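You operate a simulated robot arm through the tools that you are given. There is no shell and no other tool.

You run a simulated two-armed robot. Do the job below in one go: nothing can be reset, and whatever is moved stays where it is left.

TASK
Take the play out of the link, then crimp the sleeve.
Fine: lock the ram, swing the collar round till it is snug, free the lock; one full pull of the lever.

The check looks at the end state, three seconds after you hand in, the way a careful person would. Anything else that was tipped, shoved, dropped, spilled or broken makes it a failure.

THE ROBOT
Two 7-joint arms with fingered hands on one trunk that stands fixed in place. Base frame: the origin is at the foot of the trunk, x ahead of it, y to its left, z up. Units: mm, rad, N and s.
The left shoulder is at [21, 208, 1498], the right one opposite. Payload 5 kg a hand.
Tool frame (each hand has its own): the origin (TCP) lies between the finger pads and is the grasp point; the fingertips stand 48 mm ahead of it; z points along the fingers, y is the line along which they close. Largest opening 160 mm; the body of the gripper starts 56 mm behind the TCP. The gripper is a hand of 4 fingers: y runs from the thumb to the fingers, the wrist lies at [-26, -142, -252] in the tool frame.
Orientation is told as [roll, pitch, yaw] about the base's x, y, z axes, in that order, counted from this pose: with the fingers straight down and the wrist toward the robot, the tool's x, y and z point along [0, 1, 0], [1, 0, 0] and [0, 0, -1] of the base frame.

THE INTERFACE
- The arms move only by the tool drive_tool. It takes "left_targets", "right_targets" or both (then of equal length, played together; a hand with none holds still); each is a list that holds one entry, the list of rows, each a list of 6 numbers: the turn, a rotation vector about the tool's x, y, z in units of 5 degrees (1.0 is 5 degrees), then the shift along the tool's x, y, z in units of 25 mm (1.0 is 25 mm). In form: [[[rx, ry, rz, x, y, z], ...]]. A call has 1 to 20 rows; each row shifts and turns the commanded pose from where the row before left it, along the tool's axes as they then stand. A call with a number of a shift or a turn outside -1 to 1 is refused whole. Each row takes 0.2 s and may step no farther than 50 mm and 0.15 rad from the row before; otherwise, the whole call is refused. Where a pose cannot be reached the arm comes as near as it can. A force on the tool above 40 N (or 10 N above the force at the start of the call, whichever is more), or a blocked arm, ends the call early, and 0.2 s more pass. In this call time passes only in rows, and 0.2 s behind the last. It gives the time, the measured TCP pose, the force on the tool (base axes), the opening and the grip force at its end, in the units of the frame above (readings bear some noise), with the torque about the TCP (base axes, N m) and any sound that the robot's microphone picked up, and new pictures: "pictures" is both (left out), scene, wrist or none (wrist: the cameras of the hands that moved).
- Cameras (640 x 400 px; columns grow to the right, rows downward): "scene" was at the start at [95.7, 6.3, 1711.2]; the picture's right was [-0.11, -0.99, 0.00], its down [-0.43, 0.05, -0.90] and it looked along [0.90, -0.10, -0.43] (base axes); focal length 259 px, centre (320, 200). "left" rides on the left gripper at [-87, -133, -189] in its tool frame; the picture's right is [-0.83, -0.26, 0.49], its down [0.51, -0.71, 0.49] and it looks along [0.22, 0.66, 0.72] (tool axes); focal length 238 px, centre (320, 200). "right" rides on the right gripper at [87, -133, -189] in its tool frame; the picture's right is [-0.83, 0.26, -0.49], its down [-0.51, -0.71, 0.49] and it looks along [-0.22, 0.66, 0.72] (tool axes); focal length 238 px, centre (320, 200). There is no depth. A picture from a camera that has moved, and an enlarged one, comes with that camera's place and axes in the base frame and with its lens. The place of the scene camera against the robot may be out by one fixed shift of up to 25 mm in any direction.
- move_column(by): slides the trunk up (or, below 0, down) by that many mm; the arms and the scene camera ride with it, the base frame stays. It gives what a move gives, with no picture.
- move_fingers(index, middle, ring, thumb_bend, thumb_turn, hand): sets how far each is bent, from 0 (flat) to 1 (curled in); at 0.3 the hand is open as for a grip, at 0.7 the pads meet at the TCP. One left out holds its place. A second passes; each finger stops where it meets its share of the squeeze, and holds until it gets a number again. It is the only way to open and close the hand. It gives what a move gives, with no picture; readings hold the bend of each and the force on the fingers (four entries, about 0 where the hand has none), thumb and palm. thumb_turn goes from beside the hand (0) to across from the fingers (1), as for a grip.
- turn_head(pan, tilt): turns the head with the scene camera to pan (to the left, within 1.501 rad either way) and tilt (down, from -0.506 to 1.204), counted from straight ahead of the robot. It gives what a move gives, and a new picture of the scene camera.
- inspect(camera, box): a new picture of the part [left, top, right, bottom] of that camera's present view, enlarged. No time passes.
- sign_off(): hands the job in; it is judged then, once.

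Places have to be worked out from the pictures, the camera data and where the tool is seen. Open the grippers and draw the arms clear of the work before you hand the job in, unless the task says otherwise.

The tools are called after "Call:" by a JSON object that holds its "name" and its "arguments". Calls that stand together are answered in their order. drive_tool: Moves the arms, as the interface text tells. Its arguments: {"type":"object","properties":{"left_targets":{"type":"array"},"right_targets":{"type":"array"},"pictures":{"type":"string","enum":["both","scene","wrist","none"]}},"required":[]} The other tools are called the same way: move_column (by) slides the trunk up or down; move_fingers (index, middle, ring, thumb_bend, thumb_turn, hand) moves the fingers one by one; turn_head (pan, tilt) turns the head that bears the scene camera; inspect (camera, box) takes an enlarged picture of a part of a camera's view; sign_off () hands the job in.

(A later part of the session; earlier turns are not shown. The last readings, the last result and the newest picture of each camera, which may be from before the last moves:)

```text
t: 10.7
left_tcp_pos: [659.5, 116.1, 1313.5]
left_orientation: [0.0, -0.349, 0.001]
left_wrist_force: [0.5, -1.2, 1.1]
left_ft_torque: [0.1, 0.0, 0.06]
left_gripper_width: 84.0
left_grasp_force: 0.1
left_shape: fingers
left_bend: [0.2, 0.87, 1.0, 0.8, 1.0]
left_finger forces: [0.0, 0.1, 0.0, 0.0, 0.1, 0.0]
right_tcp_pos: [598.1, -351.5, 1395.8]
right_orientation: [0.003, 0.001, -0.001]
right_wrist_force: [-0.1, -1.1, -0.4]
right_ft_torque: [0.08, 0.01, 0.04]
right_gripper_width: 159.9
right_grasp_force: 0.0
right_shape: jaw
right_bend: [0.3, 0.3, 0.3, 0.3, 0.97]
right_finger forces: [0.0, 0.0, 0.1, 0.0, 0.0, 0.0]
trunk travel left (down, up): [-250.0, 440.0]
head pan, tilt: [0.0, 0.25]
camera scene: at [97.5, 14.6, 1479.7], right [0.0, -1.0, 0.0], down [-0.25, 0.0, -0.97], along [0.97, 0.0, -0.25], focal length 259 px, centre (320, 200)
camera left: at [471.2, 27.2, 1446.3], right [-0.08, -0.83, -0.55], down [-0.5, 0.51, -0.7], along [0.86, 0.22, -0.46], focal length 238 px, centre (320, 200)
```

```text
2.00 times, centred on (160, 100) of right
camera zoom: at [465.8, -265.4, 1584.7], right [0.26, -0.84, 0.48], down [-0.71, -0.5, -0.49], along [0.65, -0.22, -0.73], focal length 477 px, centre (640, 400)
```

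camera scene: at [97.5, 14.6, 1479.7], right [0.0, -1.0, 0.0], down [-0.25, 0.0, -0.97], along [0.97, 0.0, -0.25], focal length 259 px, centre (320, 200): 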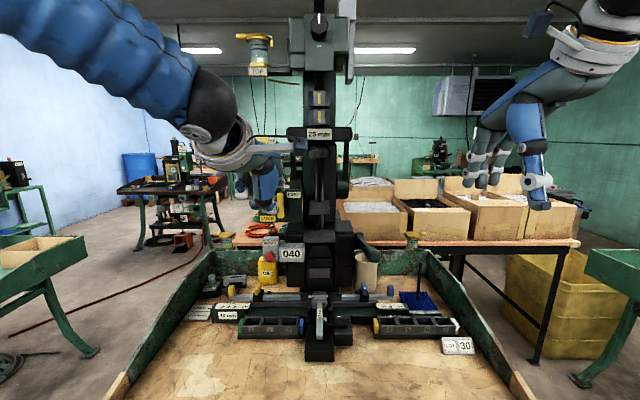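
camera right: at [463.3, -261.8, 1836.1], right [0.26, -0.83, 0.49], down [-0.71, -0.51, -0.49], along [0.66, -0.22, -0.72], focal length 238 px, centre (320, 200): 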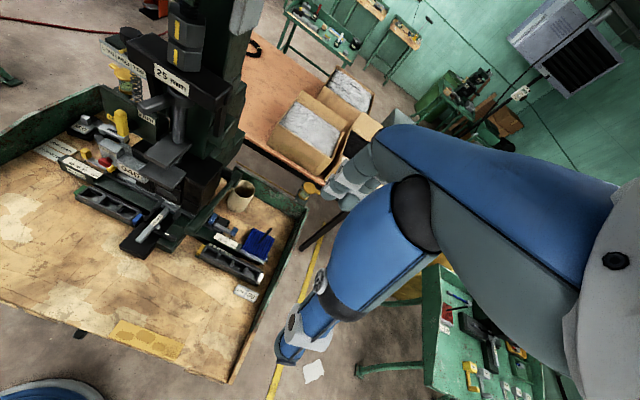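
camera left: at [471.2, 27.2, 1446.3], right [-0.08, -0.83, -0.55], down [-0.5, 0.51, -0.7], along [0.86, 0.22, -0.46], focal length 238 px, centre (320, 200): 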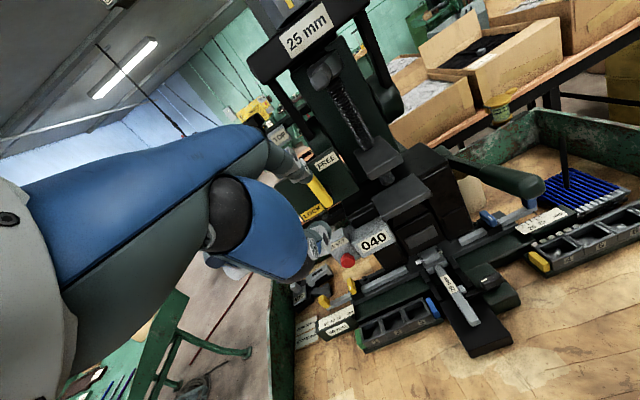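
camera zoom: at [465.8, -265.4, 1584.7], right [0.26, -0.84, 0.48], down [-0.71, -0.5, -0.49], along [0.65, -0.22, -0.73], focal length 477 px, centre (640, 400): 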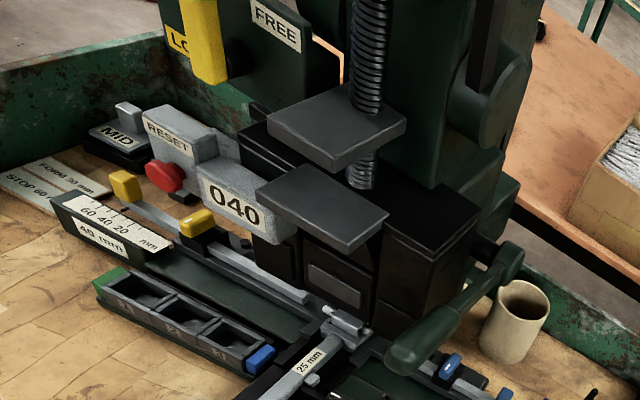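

The index tip estimate checks out at about (769, 95, 1332). I'll bring the tip to about (840, 83, 1292), just right of the bar and short of it, and lower and pitch the right hand so its camera watches from the right side.

Call:
{"name": "drive_tool", "arguments": {"left_targets": [[[0, 0, 0, -0.116, 0.522, 0.642], [0, 0, 0, -0.116, 0.522, 0.642], [0, 0, 0, -0.116, 0.522, 0.642], [0, 0, 0, -0.116, 0.522, 0.642], [0, 0, 0, 0, 0, 0]]], "right_targets": [[[-1, 0, 0, 0, 0, 0.8], [-1, 0, 0, 0, 0, 0.8], [-1, 0, 0, 0, 0, 0.8], [-1, 0, 0, 0, 0, 0.8], [-1, 0, 0, 0, 0, 0.8]]], "pictures": "both"}}

```text
t: 11.9
left_tcp_pos: [732.2, 108.4, 1269.5]
left_orientation: [-0.002, -0.348, 0.0]
left_wrist_force: [0.9, -0.1, 0.4]
left_ft_torque: [0.02, 0.0, 0.02]
left_gripper_width: 84.0
left_grasp_force: 0.1
left_shape: fingers
left_bend: [0.2, 0.87, 1.0, 0.8, 1.0]
left_finger forces: [0.0, 0.0, 0.0, 0.0, 0.0, 0.0]
right_tcp_pos: [630.5, -366.4, 1295.9]
right_orientation: [0.001, -0.434, 0.001]
right_wrist_force: [0.3, 0.2, 0.5]
right_ft_torque: [-0.01, 0.01, 0.01]
right_gripper_width: 159.9
right_grasp_force: 0.0
right_shape: jaw
right_bend: [0.3, 0.3, 0.3, 0.3, 0.97]
right_finger forces: [0.0, 0.0, 0.1, 0.0, 0.0, 0.0]
right hand out of reach, approached as far as the arm can: row 1, 2
trunk travel left (down, up): [-250.0, 440.0]
head pan, tilt: [0.0, 0.25]
camera scene: at [97.1, 16.4, 1479.7], right [0.0, -1.0, 0.0], down [-0.25, 0.0, -0.97], along [0.97, 0.0, -0.25], focal length 259 px, centre (320, 200)
camera right: at [431.4, -277.8, 1410.5], right [0.03, -0.83, 0.55], down [-0.44, -0.51, -0.74], along [0.9, -0.22, -0.38], focal length 238 px, centre (320, 200)
camera left: at [543.2, 20.0, 1401.7], right [-0.08, -0.83, -0.55], down [-0.5, 0.51, -0.7], along [0.86, 0.22, -0.45], focal length 238 px, centre (320, 200)
```

scene: 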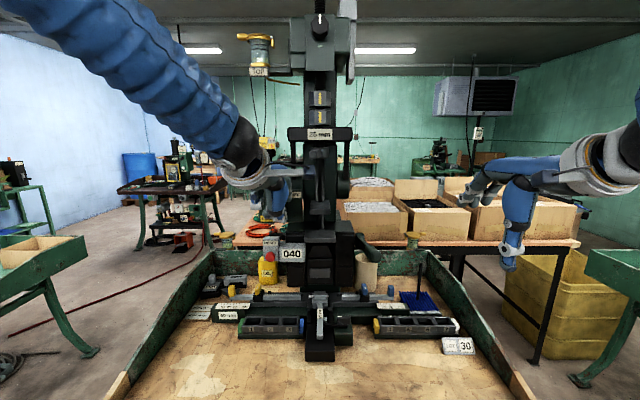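
right: 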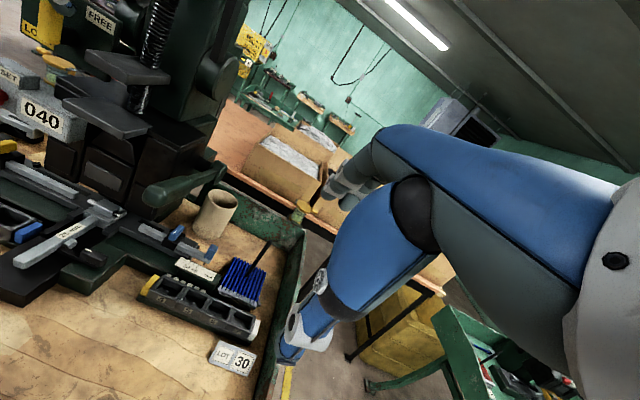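
left: 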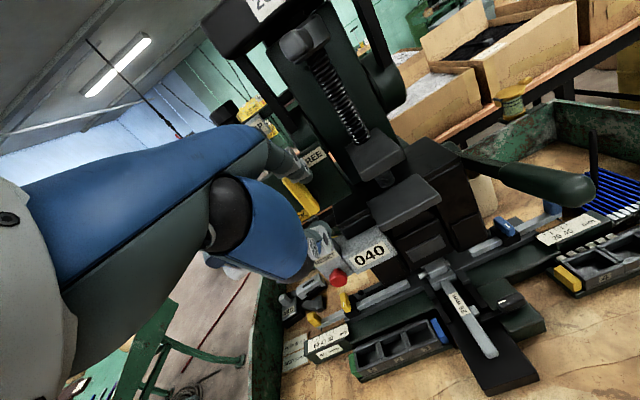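

The right camera needs to look further left to see the lock and collar. I'll yaw the right hand about 30° left in place and then zoom in on the lock area.

Call:
{"name": "drive_tool", "arguments": {"right_targets": [[[0, 0.42, -0.906, 0, 0, 0], [0, 0.42, -0.906, 0, 0, 0], [0, 0.42, -0.906, 0, 0, 0], [0, 0.42, -0.906, 0, 0, 0], [0, 0.42, -0.906, 0, 0, 0], [0, 0.42, -0.906, 0, 0, 0]]], "pictures": "wrist"}}

Call:
{"name": "inspect", "arguments": {"camera": "left", "box": [240, 100, 400, 300]}}

Call:
{"name": "inspect", "arguments": {"camera": "scene", "box": [240, 140, 336, 240]}}

```text
t: 13.3
left_tcp_pos: [731.6, 106.9, 1269.3]
left_orientation: [0.003, -0.348, -0.002]
left_wrist_force: [-1.0, -0.8, 0.2]
left_ft_torque: [0.08, 0.0, 0.05]
left_gripper_width: 84.0
left_grasp_force: 0.0
left_shape: fingers
left_bend: [0.2, 0.87, 1.0, 0.8, 1.0]
left_finger forces: [0.1, 0.0, 0.0, 0.1, 0.0, 0.1]
right_tcp_pos: [632.6, -366.3, 1293.5]
right_orientation: [0.005, -0.436, 0.524]
right_wrist_force: [0.3, 0.1, -0.4]
right_ft_torque: [0.06, 0.0, 0.0]
right_gripper_width: 159.7
right_grasp_force: 0.1
right_shape: jaw
right_bend: [0.3, 0.3, 0.3, 0.3, 0.97]
right_finger forces: [0.0, 0.1, 0.0, 0.0, 0.0, 0.1]
trunk travel left (down, up): [-250.0, 440.0]
head pan, tilt: [0.0, 0.25]
camera right: at [416.2, -390.5, 1410.3], right [0.44, -0.71, 0.55], down [-0.13, -0.66, -0.75], along [0.89, 0.26, -0.38], focal length 238 px, centre (320, 200)
```

right: 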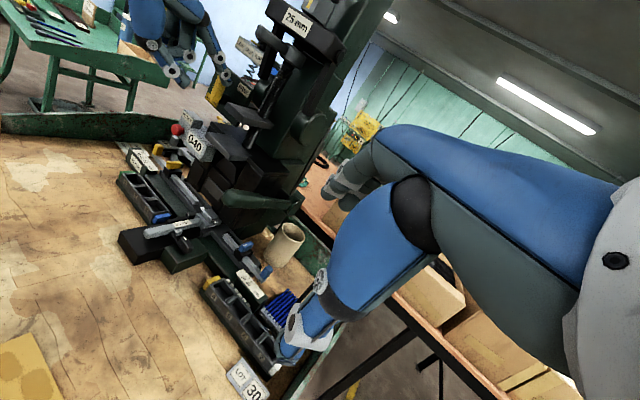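

```text
2.00 times, centred on (320, 200) of left
camera zoom: at [543.5, 18.3, 1401.6], right [-0.08, -0.83, -0.55], down [-0.5, 0.51, -0.7], along [0.86, 0.22, -0.46], focal length 477 px, centre (320, 200)
```

zoom: 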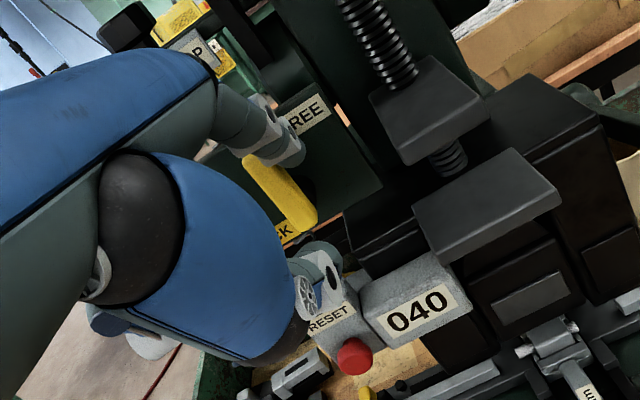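

```text
4.00 times, centred on (288, 190) of scene
camera zoom: at [97.6, 14.9, 1479.6], right [0.0, -1.0, 0.0], down [-0.25, 0.0, -0.97], along [0.97, 0.0, -0.25], focal length 1036 px, centre (448, 240)
```

zoom: 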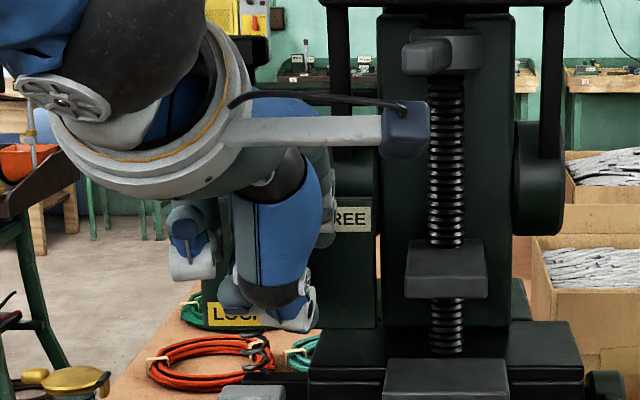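

Call:
{"name": "inspect", "arguments": {"camera": "right", "box": [130, 20, 290, 150]}}

Call:
{"name": "inspect", "arguments": {"camera": "right", "box": [180, 60, 260, 130]}}

Call:
{"name": "inspect", "arguments": {"camera": "right", "box": [240, 0, 368, 100]}}

```text
3.08 times, centred on (210, 85) of right
camera zoom: at [416.2, -390.5, 1410.3], right [0.44, -0.71, 0.55], down [-0.13, -0.66, -0.75], along [0.89, 0.26, -0.38], focal length 733 px, centre (658, 554)
```

zoom: 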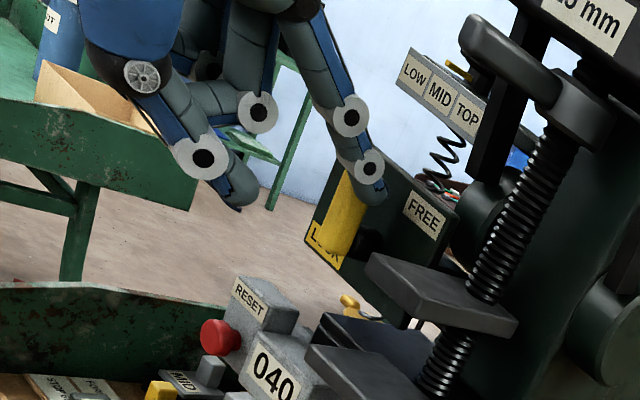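

```text
5.71 times, centred on (220, 95) of right
camera zoom: at [416.2, -390.5, 1410.3], right [0.44, -0.71, 0.55], down [-0.13, -0.66, -0.75], along [0.89, 0.26, -0.38], focal length 1362 px, centre (891, 800)
```

zoom: 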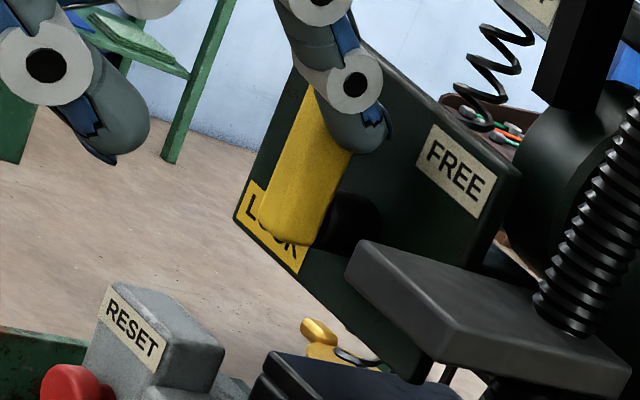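

```text
4.00 times, centred on (304, 50) of right
camera zoom: at [416.2, -390.5, 1410.3], right [0.44, -0.71, 0.55], down [-0.13, -0.66, -0.75], along [0.89, 0.26, -0.38], focal length 953 px, centre (384, 800)
```

zoom: 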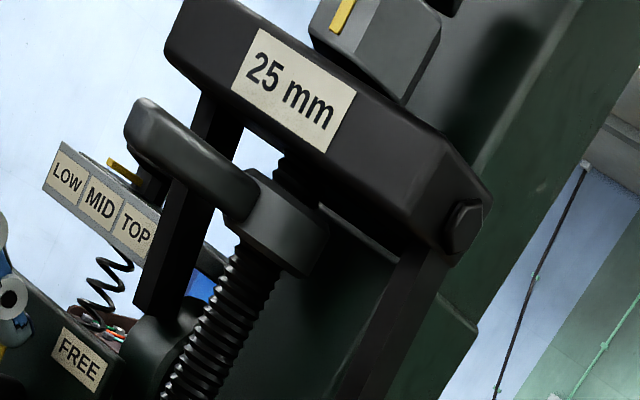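

The right camera gives a clear side view. The index tip is at about (856, 90, 1279), just right of the yellow bar and not touching it. I'll move it forward about 17 mm behind the bar's front face and then push slowly to the left.

Call:
{"name": "drive_tool", "arguments": {"left_targets": [[[0, 0, 0, 0, 0.32, 0.116], [0, 0, 0, 0, 0.32, 0.116], [0, 0, 0, 0.3, 0, 0], [0, 0, 0, 0.3, 0, 0], [0, 0, 0, 0.3, 0, 0], [0, 0, 0, 0.3, 0, 0]]], "pictures": "none"}}

Call:
{"name": "inspect", "arguments": {"camera": "right", "box": [180, 60, 260, 130]}}

```text
t: 14.7
left_tcp_pos: [750.3, 138.0, 1268.7]
left_orientation: [-0.001, -0.35, 0.0]
left_wrist_force: [1.2, -0.9, -0.4]
left_ft_torque: [0.03, -0.02, -0.1]
left_gripper_width: 83.9
left_grasp_force: 0.2
left_shape: fingers
left_bend: [0.2, 0.87, 1.0, 0.8, 1.0]
left_finger forces: [0.4, 0.1, 0.0, 0.0, 0.0, 0.0]
right_tcp_pos: [631.6, -364.2, 1295.5]
right_orientation: [0.003, -0.436, 0.524]
right_wrist_force: [0.3, 0.1, -0.3]
right_ft_torque: [-0.06, 0.05, -0.02]
right_gripper_width: 159.7
right_grasp_force: 0.1
right_shape: jaw
right_bend: [0.3, 0.3, 0.3, 0.3, 0.97]
right_finger forces: [0.0, 0.0, 0.0, 0.1, 0.0, 0.0]
trunk travel left (down, up): [-250.0, 440.0]
head pan, tilt: [0.0, 0.25]
```

```text
5.71 times, centred on (220, 95) of right
camera zoom: at [416.1, -388.7, 1410.9], right [0.44, -0.71, 0.55], down [-0.13, -0.66, -0.74], along [0.89, 0.26, -0.38], focal length 1362 px, centre (891, 800)
```

zoom: 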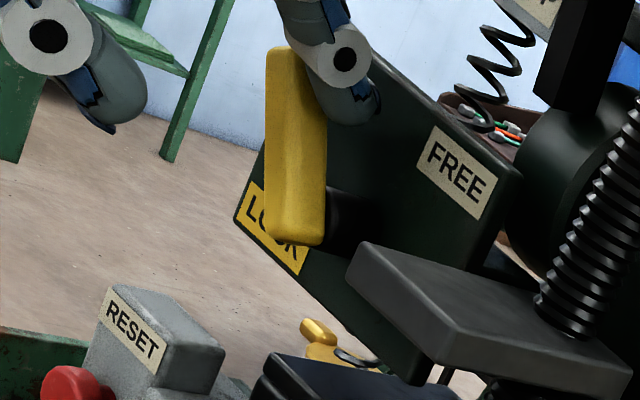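

The bar is swinging left with almost no resistance. I'll continue along the arc toward LOCK.

Call:
{"name": "drive_tool", "arguments": {"left_targets": [[[0, 0, 0, 0.4, 0, 0], [0, 0, 0, 0.424, -0.068, 0.188], [0, 0, 0, 0.36, -0.109, 0.3]]], "pictures": "none"}}

Call:
{"name": "inspect", "arguments": {"camera": "right", "box": [180, 60, 260, 130]}}

```text
t: 15.5
left_tcp_pos: [750.5, 169.4, 1256.7]
left_orientation: [-0.002, -0.348, -0.001]
left_wrist_force: [0.1, 0.5, -0.1]
left_ft_torque: [-0.09, 0.0, -0.1]
left_gripper_width: 83.8
left_grasp_force: 0.1
left_shape: fingers
left_bend: [0.2, 0.87, 1.0, 0.8, 1.0]
left_finger forces: [0.4, 0.0, 0.0, 0.0, 0.1, 0.1]
right_tcp_pos: [632.7, -363.3, 1295.7]
right_orientation: [0.003, -0.432, 0.524]
right_wrist_force: [-0.2, 0.6, 0.3]
right_ft_torque: [-0.06, 0.03, 0.0]
right_gripper_width: 160.2
right_grasp_force: 0.0
right_shape: jaw
right_bend: [0.3, 0.3, 0.3, 0.3, 0.97]
right_finger forces: [0.0, 0.0, 0.0, 0.1, 0.1, 0.0]
trunk travel left (down, up): [-250.0, 440.0]
head pan, tilt: [0.0, 0.25]
```

```text
5.71 times, centred on (220, 95) of right
camera zoom: at [416.6, -387.7, 1411.0], right [0.44, -0.71, 0.55], down [-0.13, -0.66, -0.74], along [0.89, 0.26, -0.38], focal length 1362 px, centre (891, 800)
```

zoom: 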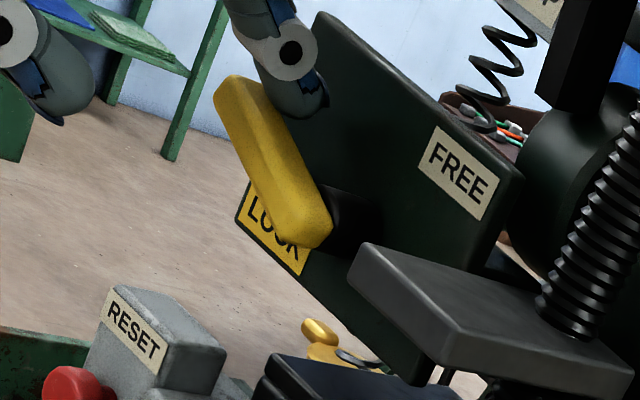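

The bar is past about 60°. I'll keep pushing down and left in small steps until it reaches its stop over LOCK.

Call:
{"name": "drive_tool", "arguments": {"left_targets": [[[0, 0, 0, 0.2, -0.13, 0.357], [0, 0, 0, 0.15, -0.13, 0.357]]], "pictures": "none"}}

Call:
{"name": "inspect", "arguments": {"camera": "right", "box": [180, 60, 260, 130]}}

```text
t: 16.1
left_tcp_pos: [751.7, 176.2, 1239.1]
left_orientation: [-0.001, -0.348, 0.001]
left_wrist_force: [0.6, 0.2, 0.5]
left_ft_torque: [-0.01, -0.03, 0.04]
left_gripper_width: 84.1
left_grasp_force: 0.0
left_shape: fingers
left_bend: [0.2, 0.87, 1.0, 0.8, 1.0]
left_finger forces: [0.1, 0.0, 0.0, 0.1, 0.0, 0.0]
right_tcp_pos: [632.6, -363.4, 1296.4]
right_orientation: [0.003, -0.434, 0.523]
right_wrist_force: [-1.3, -0.2, 0.8]
right_ft_torque: [0.0, 0.04, 0.04]
right_gripper_width: 159.8
right_grasp_force: 0.1
right_shape: jaw
right_bend: [0.3, 0.3, 0.3, 0.3, 0.97]
right_finger forces: [0.0, 0.1, 0.0, 0.0, 0.0, 0.0]
trunk travel left (down, up): [-250.0, 440.0]
head pan, tilt: [0.0, 0.25]
```

```text
5.71 times, centred on (220, 95) of right
camera zoom: at [416.3, -388.5, 1410.9], right [0.44, -0.71, 0.55], down [-0.13, -0.66, -0.74], along [0.89, 0.26, -0.38], focal length 1362 px, centre (891, 800)
```

zoom: 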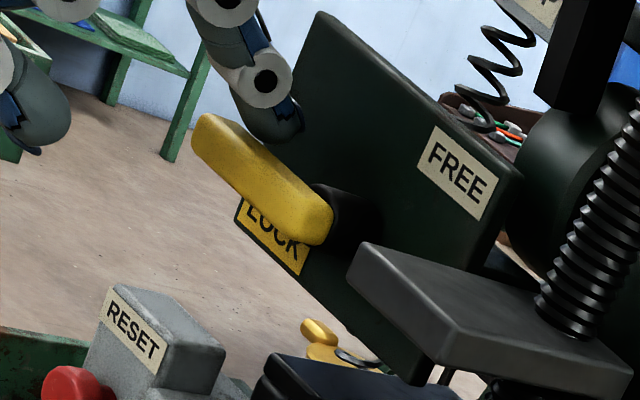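

The bar is close to horizontal, roughly parallel to the plate's edges. I'll press a little further down to confirm it is against its stop.

Call:
{"name": "drive_tool", "arguments": {"left_targets": [[[0, 0, 0, 0.0, -0.1, 0.25], [0, 0, 0, 0.0, -0.07, 0.188]]], "pictures": "none"}}

Call:
{"name": "inspect", "arguments": {"camera": "right", "box": [180, 60, 260, 130]}}

Call:
{"name": "inspect", "arguments": {"camera": "scene", "box": [240, 170, 304, 220]}}

```text
t: 16.7
left_tcp_pos: [748.4, 175.3, 1231.3]
left_orientation: [0.0, -0.354, 0.0]
left_wrist_force: [-11.3, 0.1, 17.1]
left_ft_torque: [-0.25, -2.3, -0.12]
left_gripper_width: 89.7
left_grasp_force: 8.7
left_shape: fingers
left_bend: [0.18, 0.87, 1.0, 0.8, 1.0]
left_finger forces: [18.2, 0.0, 0.0, 0.1, 0.0, 0.1]
right_tcp_pos: [629.9, -363.9, 1296.8]
right_orientation: [-0.001, -0.435, 0.522]
right_wrist_force: [-0.1, -0.3, 0.3]
right_ft_torque: [0.02, 0.0, -0.02]
right_gripper_width: 159.8
right_grasp_force: 0.0
right_shape: jaw
right_bend: [0.3, 0.3, 0.3, 0.3, 0.97]
right_finger forces: [0.0, 0.0, 0.0, 0.0, 0.0, 0.0]
trunk travel left (down, up): [-250.0, 440.0]
head pan, tilt: [0.0, 0.25]
```

```text
5.71 times, centred on (220, 95) of right
camera zoom: at [413.3, -389.1, 1411.8], right [0.44, -0.71, 0.55], down [-0.12, -0.66, -0.75], along [0.89, 0.26, -0.38], focal length 1362 px, centre (891, 800)
```

zoom: 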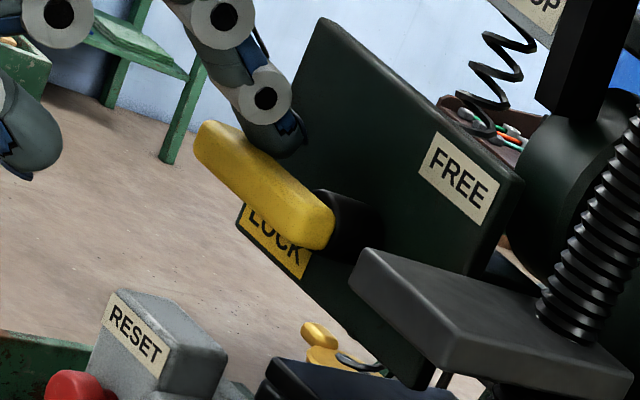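

```text
8.00 times, centred on (272, 195) of scene
camera zoom: at [94.4, 15.9, 1480.1], right [0.0, -1.0, 0.0], down [-0.25, 0.0, -0.97], along [0.97, 0.0, -0.25], focal length 2072 px, centre (704, 240)
```

zoom: 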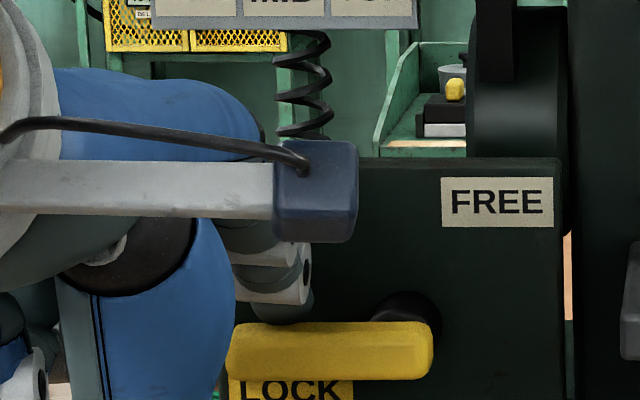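

The lock bar is horizontal over LOCK and firmly on its stop (17 N reaction). I'll lift the finger off and back the left hand away, then study the collar thread to see which way tightens.

Call:
{"name": "drive_tool", "arguments": {"left_targets": [[[0, 0, 0, 0, 0.3, -0.8], [0, 0, 0, 0, -0.2, -0.8], [0, 0, 0, 0.2, -1, 0], [0, 0, 0, 0.2, -1, 0], [0, 0, 0, 0.4, -1, 0], [0, 0, 0, 0.4, -1, 0]]], "pictures": "none"}}

Call:
{"name": "inspect", "arguments": {"camera": "scene", "box": [296, 132, 344, 162]}}

Call:
{"name": "inspect", "arguments": {"camera": "scene", "box": [304, 155, 336, 175]}}

Call:
{"name": "inspect", "arguments": {"camera": "right", "box": [180, 60, 260, 130]}}

Call:
{"name": "inspect", "arguments": {"camera": "right", "box": [260, 0, 340, 60]}}

```text
t: 18.1
left_tcp_pos: [644.2, 207.1, 1231.1]
left_orientation: [0.0, -0.348, 0.0]
left_wrist_force: [-0.3, 0.3, -0.2]
left_ft_torque: [-0.06, 0.0, -0.02]
left_gripper_width: 83.8
left_grasp_force: 0.0
left_shape: fingers
left_bend: [0.2, 0.87, 1.0, 0.8, 1.0]
left_finger forces: [0.0, 0.1, 0.0, 0.0, 0.1, 0.0]
right_tcp_pos: [631.3, -362.6, 1297.6]
right_orientation: [-0.001, -0.436, 0.524]
right_wrist_force: [-1.3, -0.6, 0.0]
right_ft_torque: [-0.12, 0.01, -0.04]
right_gripper_width: 159.9
right_grasp_force: 0.1
right_shape: jaw
right_bend: [0.3, 0.3, 0.3, 0.3, 0.97]
right_finger forces: [0.0, 0.1, 0.1, 0.0, 0.0, 0.0]
trunk travel left (down, up): [-250.0, 440.0]
head pan, tilt: [0.0, 0.25]
```

```text
13.33 times, centred on (320, 147) of scene
camera zoom: at [96.8, 17.4, 1479.7], right [0.0, -1.0, 0.0], down [-0.25, 0.0, -0.97], along [0.97, 0.0, -0.25], focal length 3453 px, centre (320, 907)
```

zoom: 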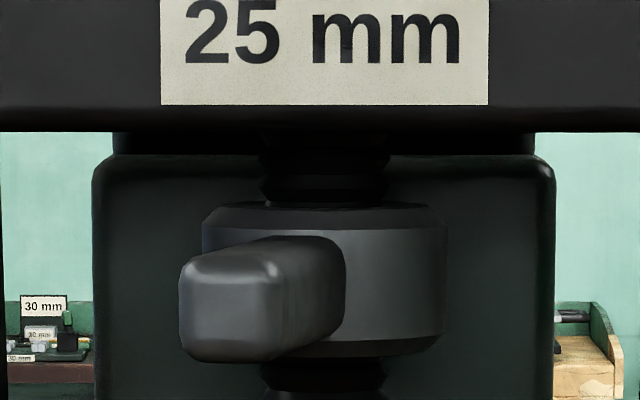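

```text
16.00 times, centred on (320, 165) of scene
camera zoom: at [96.8, 17.4, 1479.7], right [0.0, -1.0, 0.0], down [-0.25, 0.0, -0.97], along [0.97, 0.0, -0.25], focal length 4144 px, centre (320, 760)
```

zoom: 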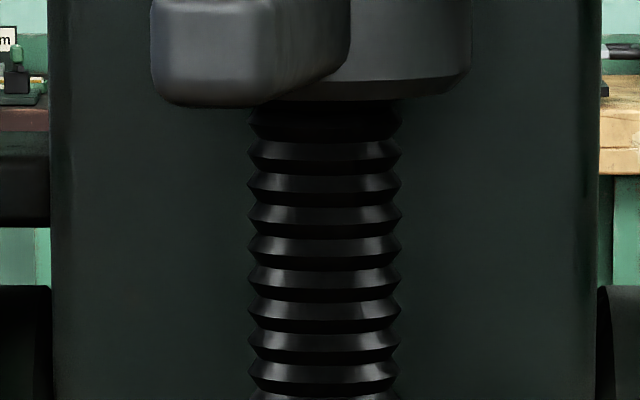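

```text
5.71 times, centred on (220, 95) of right
camera zoom: at [415.3, -387.7, 1411.5], right [0.44, -0.71, 0.55], down [-0.12, -0.66, -0.74], along [0.89, 0.26, -0.38], focal length 1362 px, centre (891, 800)
```

zoom: 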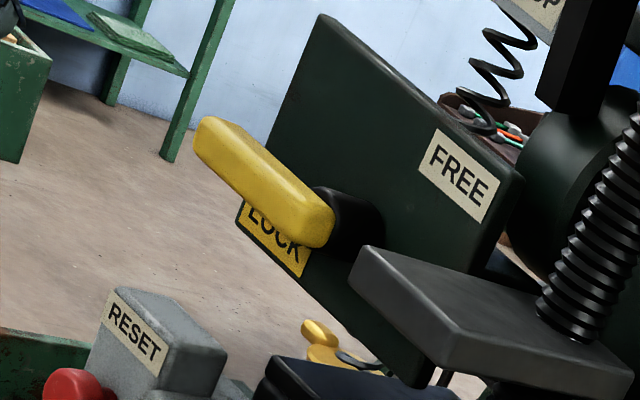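

```text
6.67 times, centred on (300, 30) of right
camera zoom: at [415.3, -387.7, 1411.5], right [0.44, -0.71, 0.55], down [-0.12, -0.66, -0.74], along [0.89, 0.26, -0.38], focal length 1589 px, centre (453, 1333)
```

zoom: 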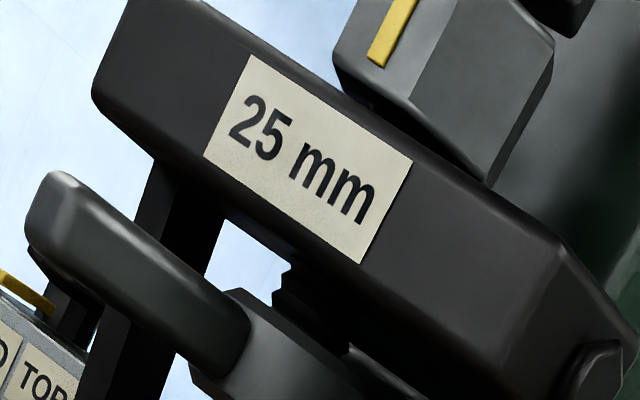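

The lock stays in LOCK. The thread shows plain rings, so it gives no clue to its hand. I'll judge from how the collar moves: first a small swing of the handle to the right, which raises a right-hand nut toward the crossbar. I'm bringing the left index up to the left side of the collar handle at z≈1412, hand pitched 45°.

Call:
{"name": "drive_tool", "arguments": {"left_targets": [[[-1, 0, 0, 0, 0, 0], [-1, 0, 0, 0, 0, 0], [-1, 0, 0, 0, 0, 0], [-1, 0, 0, 0, 0, 0], [-1, 0, 0, 0, 0, 0], [0, 0, 0, -0.647, 0.778, -0.344], [0, 0, 0, -0.647, 0.778, -0.344], [0, 0, 0, -0.647, 0.778, -0.344], [0, 0, 0, -0.647, 0.778, -0.344], [0, 0, 0, -0.647, 0.778, -0.344], [0, 0, 0, -0.647, 0.778, -0.344]]], "pictures": "scene"}}

Call:
{"name": "inspect", "arguments": {"camera": "left", "box": [240, 0, 480, 200]}}

Call:
{"name": "inspect", "arguments": {"camera": "right", "box": [180, 0, 340, 100]}}

```text
t: 20.5
left_tcp_pos: [689.8, 108.5, 1349.0]
left_orientation: [-0.001, -0.784, -0.001]
left_wrist_force: [0.3, -1.3, 0.6]
left_ft_torque: [0.03, -0.03, 0.07]
left_gripper_width: 84.0
left_grasp_force: 0.0
left_shape: fingers
left_bend: [0.2, 0.87, 1.0, 0.8, 1.0]
left_finger forces: [0.0, 0.0, 0.0, 0.0, 0.0, 0.0]
right_tcp_pos: [632.4, -365.3, 1296.1]
right_orientation: [0.002, -0.436, 0.521]
right_wrist_force: [-1.0, -1.1, 0.2]
right_ft_torque: [0.08, -0.07, 0.04]
right_gripper_width: 159.7
right_grasp_force: 0.1
right_shape: jaw
right_bend: [0.3, 0.3, 0.3, 0.3, 0.97]
right_finger forces: [0.0, 0.0, 0.0, 0.0, 0.0, 0.1]
trunk travel left (down, up): [-250.0, 440.0]
head pan, tilt: [0.0, 0.25]
camera scene: at [96.9, 15.2, 1479.7], right [0.0, -1.0, 0.0], down [-0.25, 0.0, -0.97], along [0.97, 0.0, -0.25], focal length 259 px, centre (320, 200)
```

scene: 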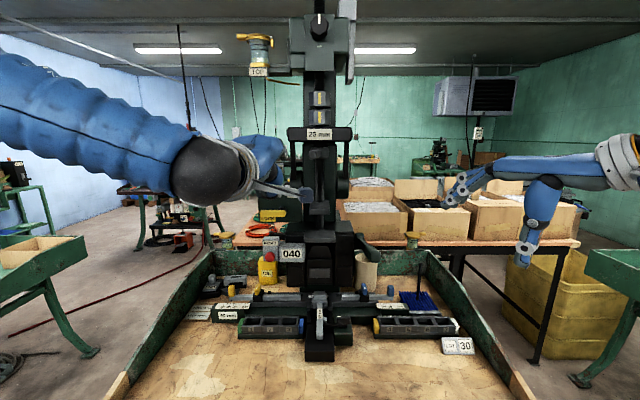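

```text
2.00 times, centred on (360, 100) of left
camera zoom: at [463.2, 20.1, 1389.0], right [0.16, -0.83, -0.53], down [-0.15, 0.51, -0.85], along [0.97, 0.22, -0.05], focal length 477 px, centre (240, 400)
```

zoom: 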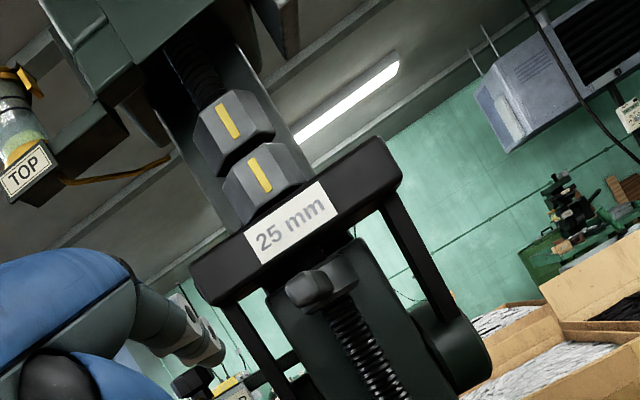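

```text
4.00 times, centred on (260, 50) of right
camera zoom: at [415.5, -390.0, 1410.7], right [0.44, -0.71, 0.55], down [-0.13, -0.65, -0.75], along [0.89, 0.26, -0.38], focal length 953 px, centre (560, 800)
```

zoom: 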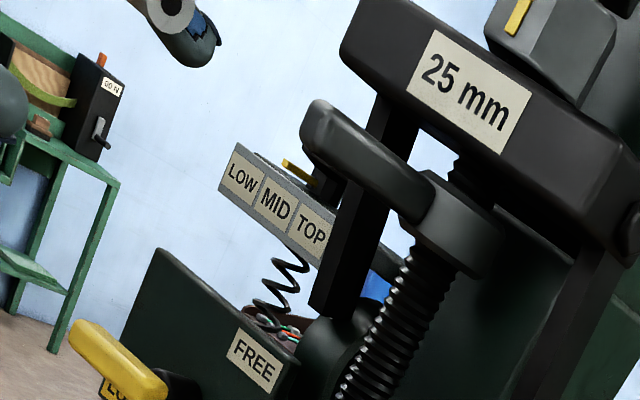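

The tip is at about (800, 92, 1411), as predicted. I'll move it forward beside the handle and then push gently to the right in small steps, watching the forces.

Call:
{"name": "drive_tool", "arguments": {"left_targets": [[[0, 0, 0, -0.427, 0.519, 0.519], [0, 0, 0, -0.427, 0.519, 0.519], [0, 0, 0, -0.427, 0.519, 0.519], [0, 0, 0, -0.3, 0, 0], [0, 0, 0, -0.3, 0, 0], [0, 0, 0, -0.3, 0, 0], [0, 0, 0, -0.3, 0, 0]]], "pictures": "none"}}

Call:
{"name": "inspect", "arguments": {"camera": "right", "box": [220, 0, 320, 70]}}

Call:
{"name": "inspect", "arguments": {"camera": "scene", "box": [272, 125, 352, 175]}}

```text
t: 22.1
left_tcp_pos: [745.8, 46.5, 1350.1]
left_orientation: [0.001, -0.785, -0.002]
left_wrist_force: [-0.8, 1.2, -0.3]
left_ft_torque: [-0.09, -0.06, 0.08]
left_gripper_width: 83.2
left_grasp_force: 0.9
left_shape: fingers
left_bend: [0.2, 0.87, 1.0, 0.8, 1.0]
left_finger forces: [1.8, 0.0, 0.0, 0.0, 0.1, 0.0]
right_tcp_pos: [631.3, -363.6, 1296.2]
right_orientation: [0.002, -0.434, 0.524]
right_wrist_force: [0.0, 0.4, -0.6]
right_ft_torque: [0.05, 0.03, 0.04]
right_gripper_width: 159.6
right_grasp_force: 0.0
right_shape: jaw
right_bend: [0.3, 0.3, 0.3, 0.3, 0.97]
right_finger forces: [0.0, 0.0, 0.1, 0.0, 0.1, 0.1]
trunk travel left (down, up): [-250.0, 440.0]
head pan, tilt: [0.0, 0.25]
```

```text
5.71 times, centred on (270, 35) of right
camera zoom: at [416.1, -389.0, 1410.8], right [0.44, -0.71, 0.55], down [-0.13, -0.66, -0.74], along [0.89, 0.26, -0.38], focal length 1362 px, centre (606, 1143)
```

zoom: 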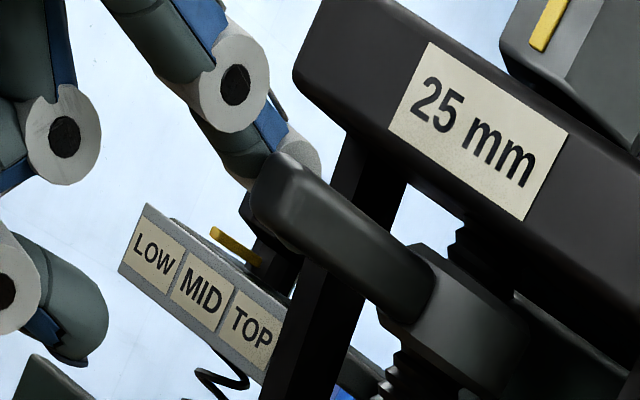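

```text
8.00 times, centred on (312, 150) of scene
camera zoom: at [97.4, 16.0, 1479.7], right [0.0, -1.0, 0.0], down [-0.25, 0.0, -0.97], along [0.97, 0.0, -0.25], focal length 2072 px, centre (384, 600)
```

zoom: 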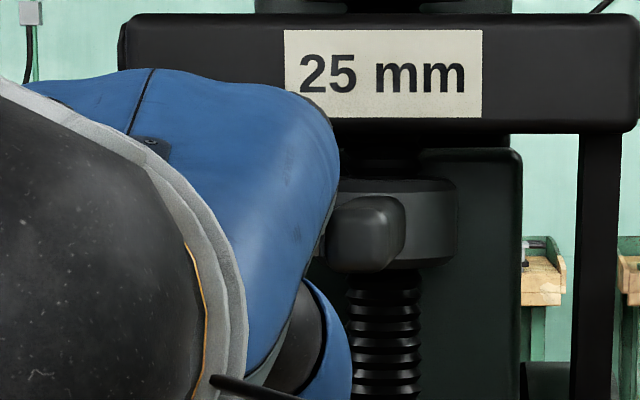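

The handle swings right freely (about 1 N). I'll continue the swing to about 30° right of centre and check whether the collar is rising or dropping.

Call:
{"name": "drive_tool", "arguments": {"left_targets": [[[0, 0, 0, -0.3, 0, 0], [0, 0, 0, -0.3, 0, 0], [0, 0, 0, -0.3, 0, 0], [0, 0, 0, -0.3, 0, 0], [0, 0, 0, -0.3, 0, 0], [0, 0, 0, -0.28, 0, 0]]], "pictures": "none"}}

Call:
{"name": "inspect", "arguments": {"camera": "right", "box": [240, 0, 340, 70]}}

Call:
{"name": "inspect", "arguments": {"camera": "scene", "box": [296, 132, 344, 162]}}

```text
t: 23.5
left_tcp_pos: [745.9, 1.4, 1349.8]
left_orientation: [0.002, -0.787, 0.0]
left_wrist_force: [-0.2, 2.5, 0.3]
left_ft_torque: [-0.2, -0.03, 0.35]
left_gripper_width: 83.2
left_grasp_force: 1.4
left_shape: fingers
left_bend: [0.2, 0.87, 1.0, 0.8, 1.0]
left_finger forces: [2.8, 0.0, 0.0, 0.0, 0.0, 0.1]
right_tcp_pos: [631.1, -363.7, 1295.1]
right_orientation: [0.001, -0.435, 0.523]
right_wrist_force: [0.2, 0.1, 0.4]
right_ft_torque: [0.02, 0.01, -0.03]
right_gripper_width: 159.7
right_grasp_force: 0.1
right_shape: jaw
right_bend: [0.3, 0.3, 0.3, 0.3, 0.97]
right_finger forces: [0.0, 0.0, 0.1, 0.1, 0.1, 0.0]
trunk travel left (down, up): [-250.0, 440.0]
head pan, tilt: [0.0, 0.25]
```

```text
5.71 times, centred on (290, 35) of right
camera zoom: at [415.9, -389.0, 1410.9], right [0.44, -0.71, 0.55], down [-0.13, -0.66, -0.74], along [0.89, 0.26, -0.38], focal length 1362 px, centre (491, 1143)
```

zoom: 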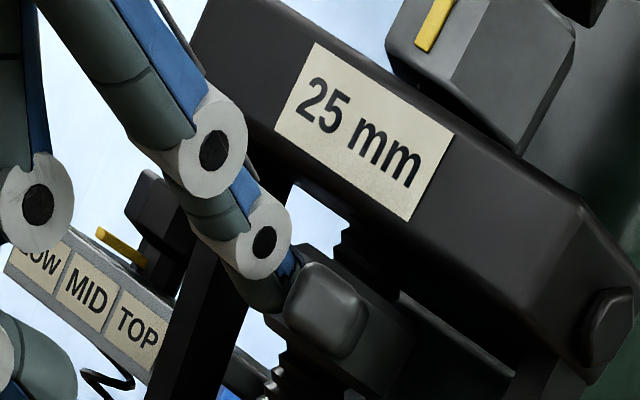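

```text
13.33 times, centred on (320, 147) of scene
camera zoom: at [97.3, 16.1, 1479.7], right [0.0, -1.0, 0.0], down [-0.25, 0.0, -0.97], along [0.97, 0.0, -0.25], focal length 3453 px, centre (320, 907)
```

zoom: 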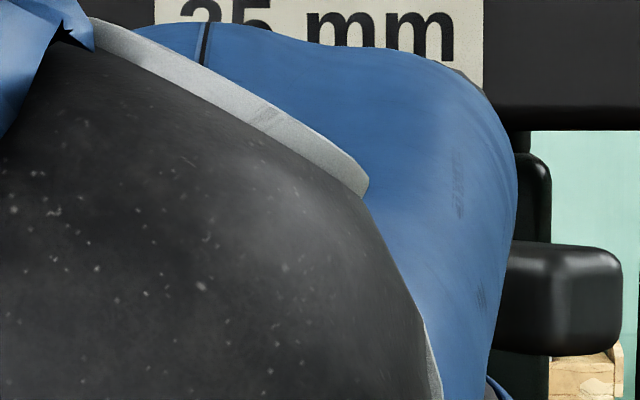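

Call:
{"name": "inspect", "arguments": {"camera": "right", "box": [240, 0, 368, 100]}}

Call:
{"name": "inspect", "arguments": {"camera": "right", "box": [284, 25, 340, 60]}}

```text
4.00 times, centred on (304, 50) of right
camera zoom: at [415.9, -389.0, 1410.9], right [0.44, -0.71, 0.55], down [-0.13, -0.66, -0.74], along [0.89, 0.26, -0.38], focal length 953 px, centre (384, 800)
```

zoom: 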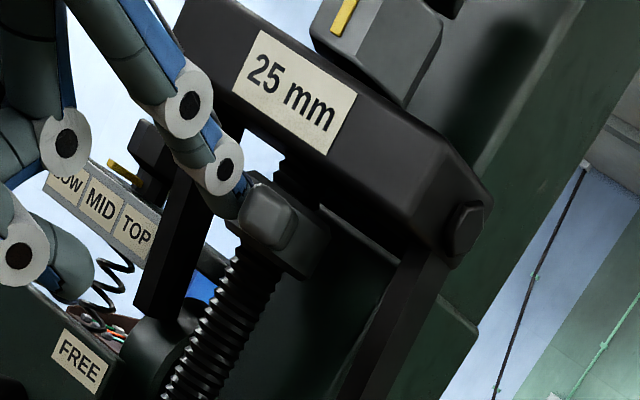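

```text
11.43 times, centred on (312, 42) of right
camera zoom: at [415.9, -389.0, 1410.9], right [0.44, -0.71, 0.55], down [-0.13, -0.66, -0.74], along [0.89, 0.26, -0.38], focal length 2724 px, centre (411, 2000)
```

zoom: 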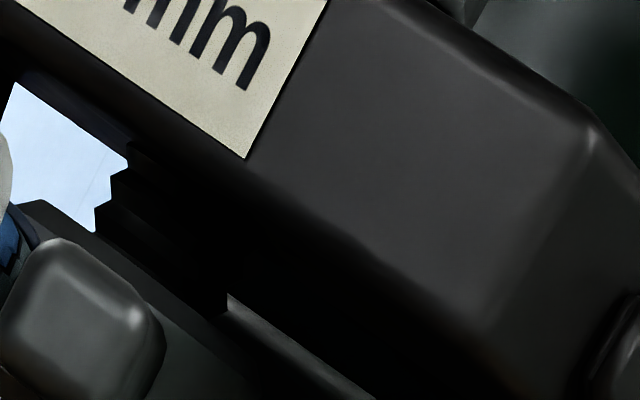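

No clear change in height yet at about 30° right. I'll swing on to about 60°, easing the fingertip forward under the crossbar, and compare the same zoomed gap.

Call:
{"name": "drive_tool", "arguments": {"left_targets": [[[0, 0, 0, -0.27, 0.06, 0.06], [0, 0, 0, -0.27, 0.08, 0.08], [0, 0, 0, -0.27, 0.09, 0.09], [0, 0, 0, -0.27, 0.1, 0.1], [0, 0, 0, -0.27, 0.1, 0.1]]], "pictures": "none"}}

Call:
{"name": "inspect", "arguments": {"camera": "right", "box": [240, 0, 368, 100]}}

Call:
{"name": "inspect", "arguments": {"camera": "right", "box": [284, 25, 340, 60]}}

```text
t: 24.7
left_tcp_pos: [757.7, -19.4, 1354.0]
left_orientation: [-0.009, -0.789, 0.023]
left_wrist_force: [-31.3, 28.6, 2.7]
left_ft_torque: [-1.82, -1.85, 2.99]
left_gripper_width: 78.3
left_grasp_force: 20.2
left_shape: fingers
left_bend: [0.22, 0.87, 1.0, 0.8, 1.0]
left_finger forces: [40.5, 0.0, 0.0, 0.0, 0.0, 0.0]
right_tcp_pos: [628.8, -362.0, 1297.7]
right_orientation: [-0.002, -0.436, 0.526]
right_wrist_force: [0.5, -0.3, 0.0]
right_ft_torque: [0.06, -0.03, 0.04]
right_gripper_width: 159.6
right_grasp_force: 0.0
right_shape: jaw
right_bend: [0.3, 0.3, 0.3, 0.3, 0.97]
right_finger forces: [0.1, 0.0, 0.0, 0.0, 0.1, 0.1]
trunk travel left (down, up): [-250.0, 440.0]
head pan, tilt: [0.0, 0.25]
stopped in row 5 (left hand): the force on the tool passed its limit at 48 N (the readings are from after the stop); the commanded pose is now the measured one
```

```text
4.00 times, centred on (304, 50) of right
camera zoom: at [412.2, -386.9, 1412.7], right [0.44, -0.71, 0.55], down [-0.12, -0.66, -0.74], along [0.89, 0.26, -0.38], focal length 953 px, centre (384, 800)
```

zoom: 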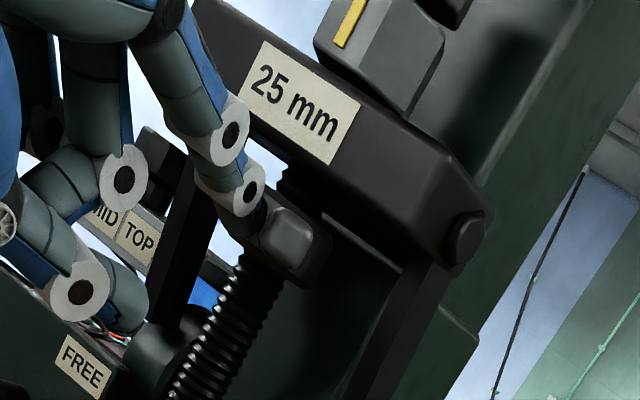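

```text
11.43 times, centred on (312, 42) of right
camera zoom: at [412.2, -386.9, 1412.7], right [0.44, -0.71, 0.55], down [-0.12, -0.66, -0.74], along [0.89, 0.26, -0.38], focal length 2724 px, centre (411, 2000)
```

zoom: 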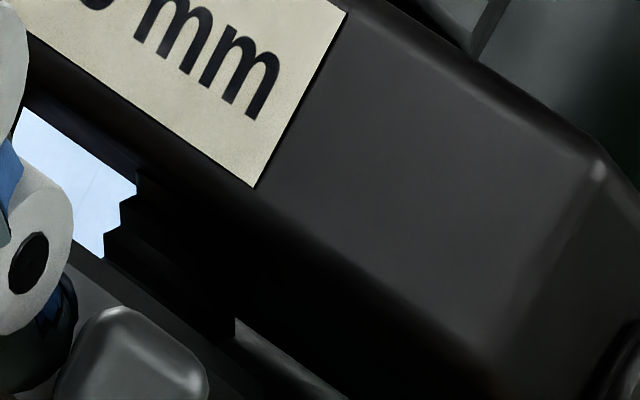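

The push stopped at about 48° right with a hard reaction square to the handle, so the handle reached a stop. I'll ease the finger back a little to relieve the load and look at the collar gap.

Call:
{"name": "drive_tool", "arguments": {"left_targets": [[[0, 0, 0, 0.3, -0.15, -0.15], [0, 0, 0, 0.5, -0.3, -0.3], [0, 0, 0, 0.8, -0.5, -0.5], [0, 0, 0, 1, -0.7, -0.7], [0, 0, 0, 1, -0.7, -0.7], [0, 0, 0, 1, -0.7, -0.7], [0, 0, 0, 1, 0, 0]]], "pictures": "none"}}

Call:
{"name": "inspect", "arguments": {"camera": "right", "box": [240, 0, 368, 100]}}

Call:
{"name": "inspect", "arguments": {"camera": "scene", "box": [296, 132, 344, 162]}}

Call:
{"name": "inspect", "arguments": {"camera": "scene", "box": [272, 120, 368, 180]}}

```text
t: 26.3
left_tcp_pos: [652.4, 112.2, 1351.5]
left_orientation: [-0.003, -0.787, 0.009]
left_wrist_force: [0.0, 1.3, -1.3]
left_ft_torque: [-0.07, 0.01, -0.12]
left_gripper_width: 83.5
left_grasp_force: 0.1
left_shape: fingers
left_bend: [0.2, 0.88, 1.0, 0.8, 1.0]
left_finger forces: [0.0, 0.1, 0.1, 0.0, 0.0, 0.0]
right_tcp_pos: [632.0, -363.0, 1294.6]
right_orientation: [0.0, -0.436, 0.525]
right_wrist_force: [1.0, 0.2, 0.1]
right_ft_torque: [-0.12, 0.04, -0.01]
right_gripper_width: 160.0
right_grasp_force: 0.1
right_shape: jaw
right_bend: [0.3, 0.3, 0.3, 0.3, 0.97]
right_finger forces: [0.0, 0.1, 0.0, 0.0, 0.1, 0.1]
trunk travel left (down, up): [-250.0, 440.0]
head pan, tilt: [0.0, 0.25]
```

```text
4.00 times, centred on (304, 50) of right
camera zoom: at [416.8, -386.9, 1411.2], right [0.44, -0.71, 0.55], down [-0.13, -0.66, -0.74], along [0.89, 0.26, -0.38], focal length 953 px, centre (384, 800)
```

zoom: 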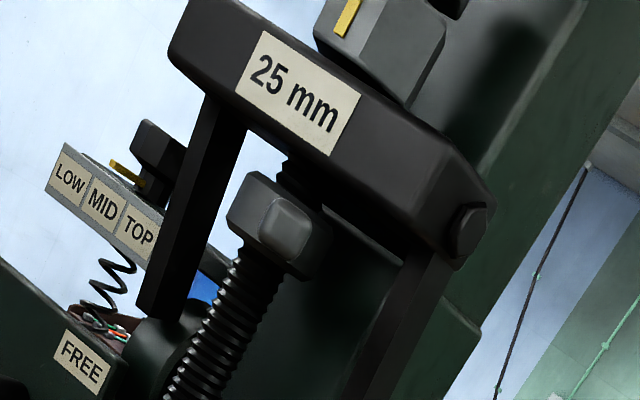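

```text
13.33 times, centred on (320, 147) of scene
camera zoom: at [98.1, 18.0, 1479.6], right [0.0, -1.0, 0.0], down [-0.25, 0.0, -0.97], along [0.97, 0.0, -0.25], focal length 3453 px, centre (320, 907)
```

zoom: 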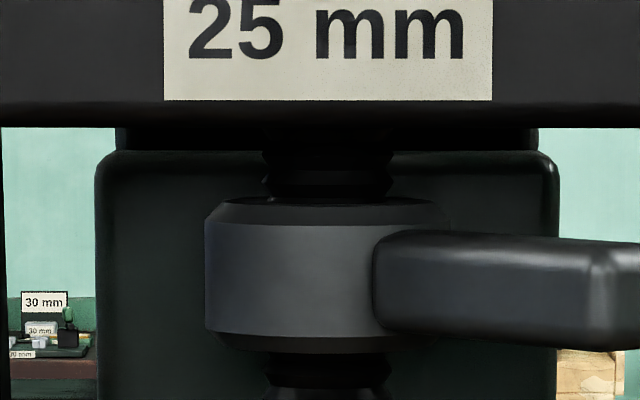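

```text
6.67 times, centred on (320, 150) of scene
camera zoom: at [98.1, 18.0, 1479.6], right [0.0, -1.0, 0.0], down [-0.25, 0.0, -0.97], along [0.97, 0.0, -0.25], focal length 1727 px, centre (320, 533)
```

zoom: 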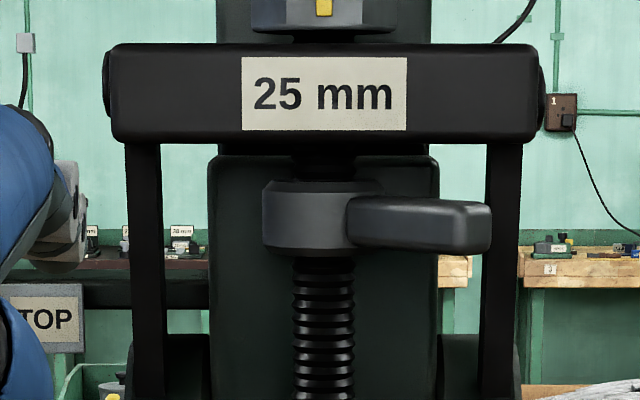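

The handle rests at the right-hand stop, and the collar-to-bar gap looks almost unchanged from the front. I'll compare the hex nuts and crossbar with the earlier picture and check whether other parts moved.

Call:
{"name": "inspect", "arguments": {"camera": "scene", "box": [272, 80, 368, 140]}}

Call:
{"name": "inspect", "arguments": {"camera": "scene", "box": [240, 160, 368, 240]}}

Call:
{"name": "inspect", "arguments": {"camera": "left", "box": [320, 40, 480, 140]}}

Call:
{"name": "inspect", "arguments": {"camera": "scene", "box": [256, 0, 384, 80]}}

```text
6.67 times, centred on (320, 110) of scene
camera zoom: at [98.1, 18.0, 1479.6], right [0.0, -1.0, 0.0], down [-0.25, 0.0, -0.97], along [0.97, 0.0, -0.25], focal length 1727 px, centre (320, 800)
```

zoom: 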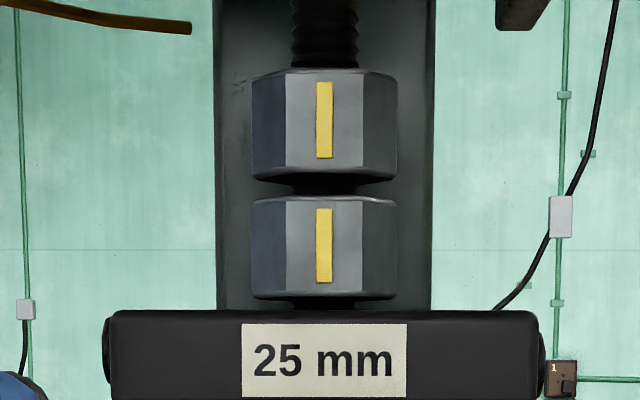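

```text
5.00 times, centred on (304, 200) of scene
camera zoom: at [98.1, 18.0, 1479.6], right [0.0, -1.0, 0.0], down [-0.25, 0.0, -0.97], along [0.97, 0.0, -0.25], focal length 1295 px, centre (400, 200)
```

zoom: 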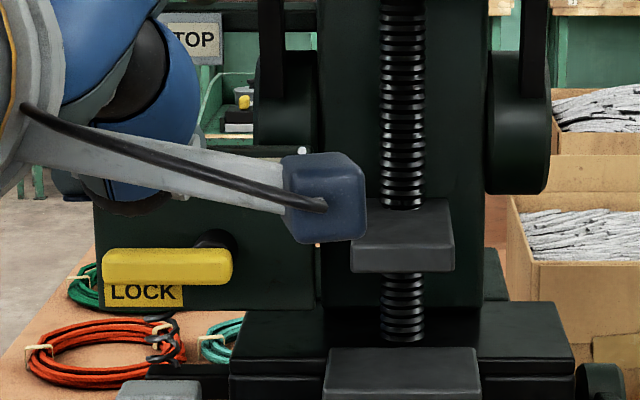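

```text
4.00 times, centred on (400, 90) of left
camera zoom: at [425.6, 22.4, 1392.3], right [0.17, -0.84, -0.52], down [-0.16, 0.5, -0.85], along [0.97, 0.22, -0.05], focal length 953 px, centre (0, 640)
```

zoom: 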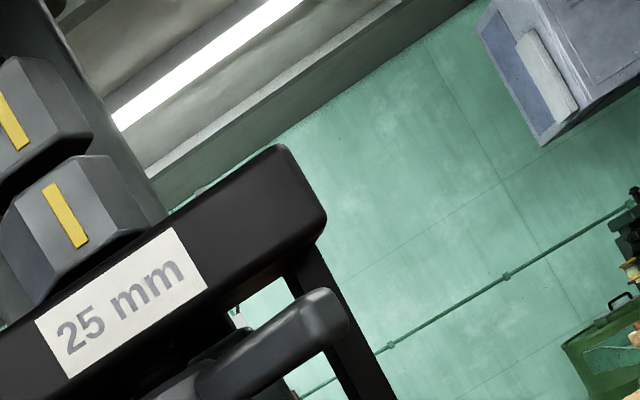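

```text
5.00 times, centred on (320, 40) of scene
camera zoom: at [98.1, 18.0, 1479.6], right [0.0, -1.0, 0.0], down [-0.25, 0.0, -0.97], along [0.97, 0.0, -0.25], focal length 1295 px, centre (320, 1000)
```

zoom: 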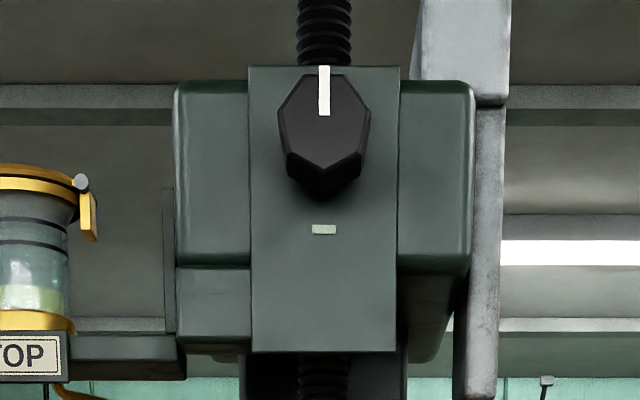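

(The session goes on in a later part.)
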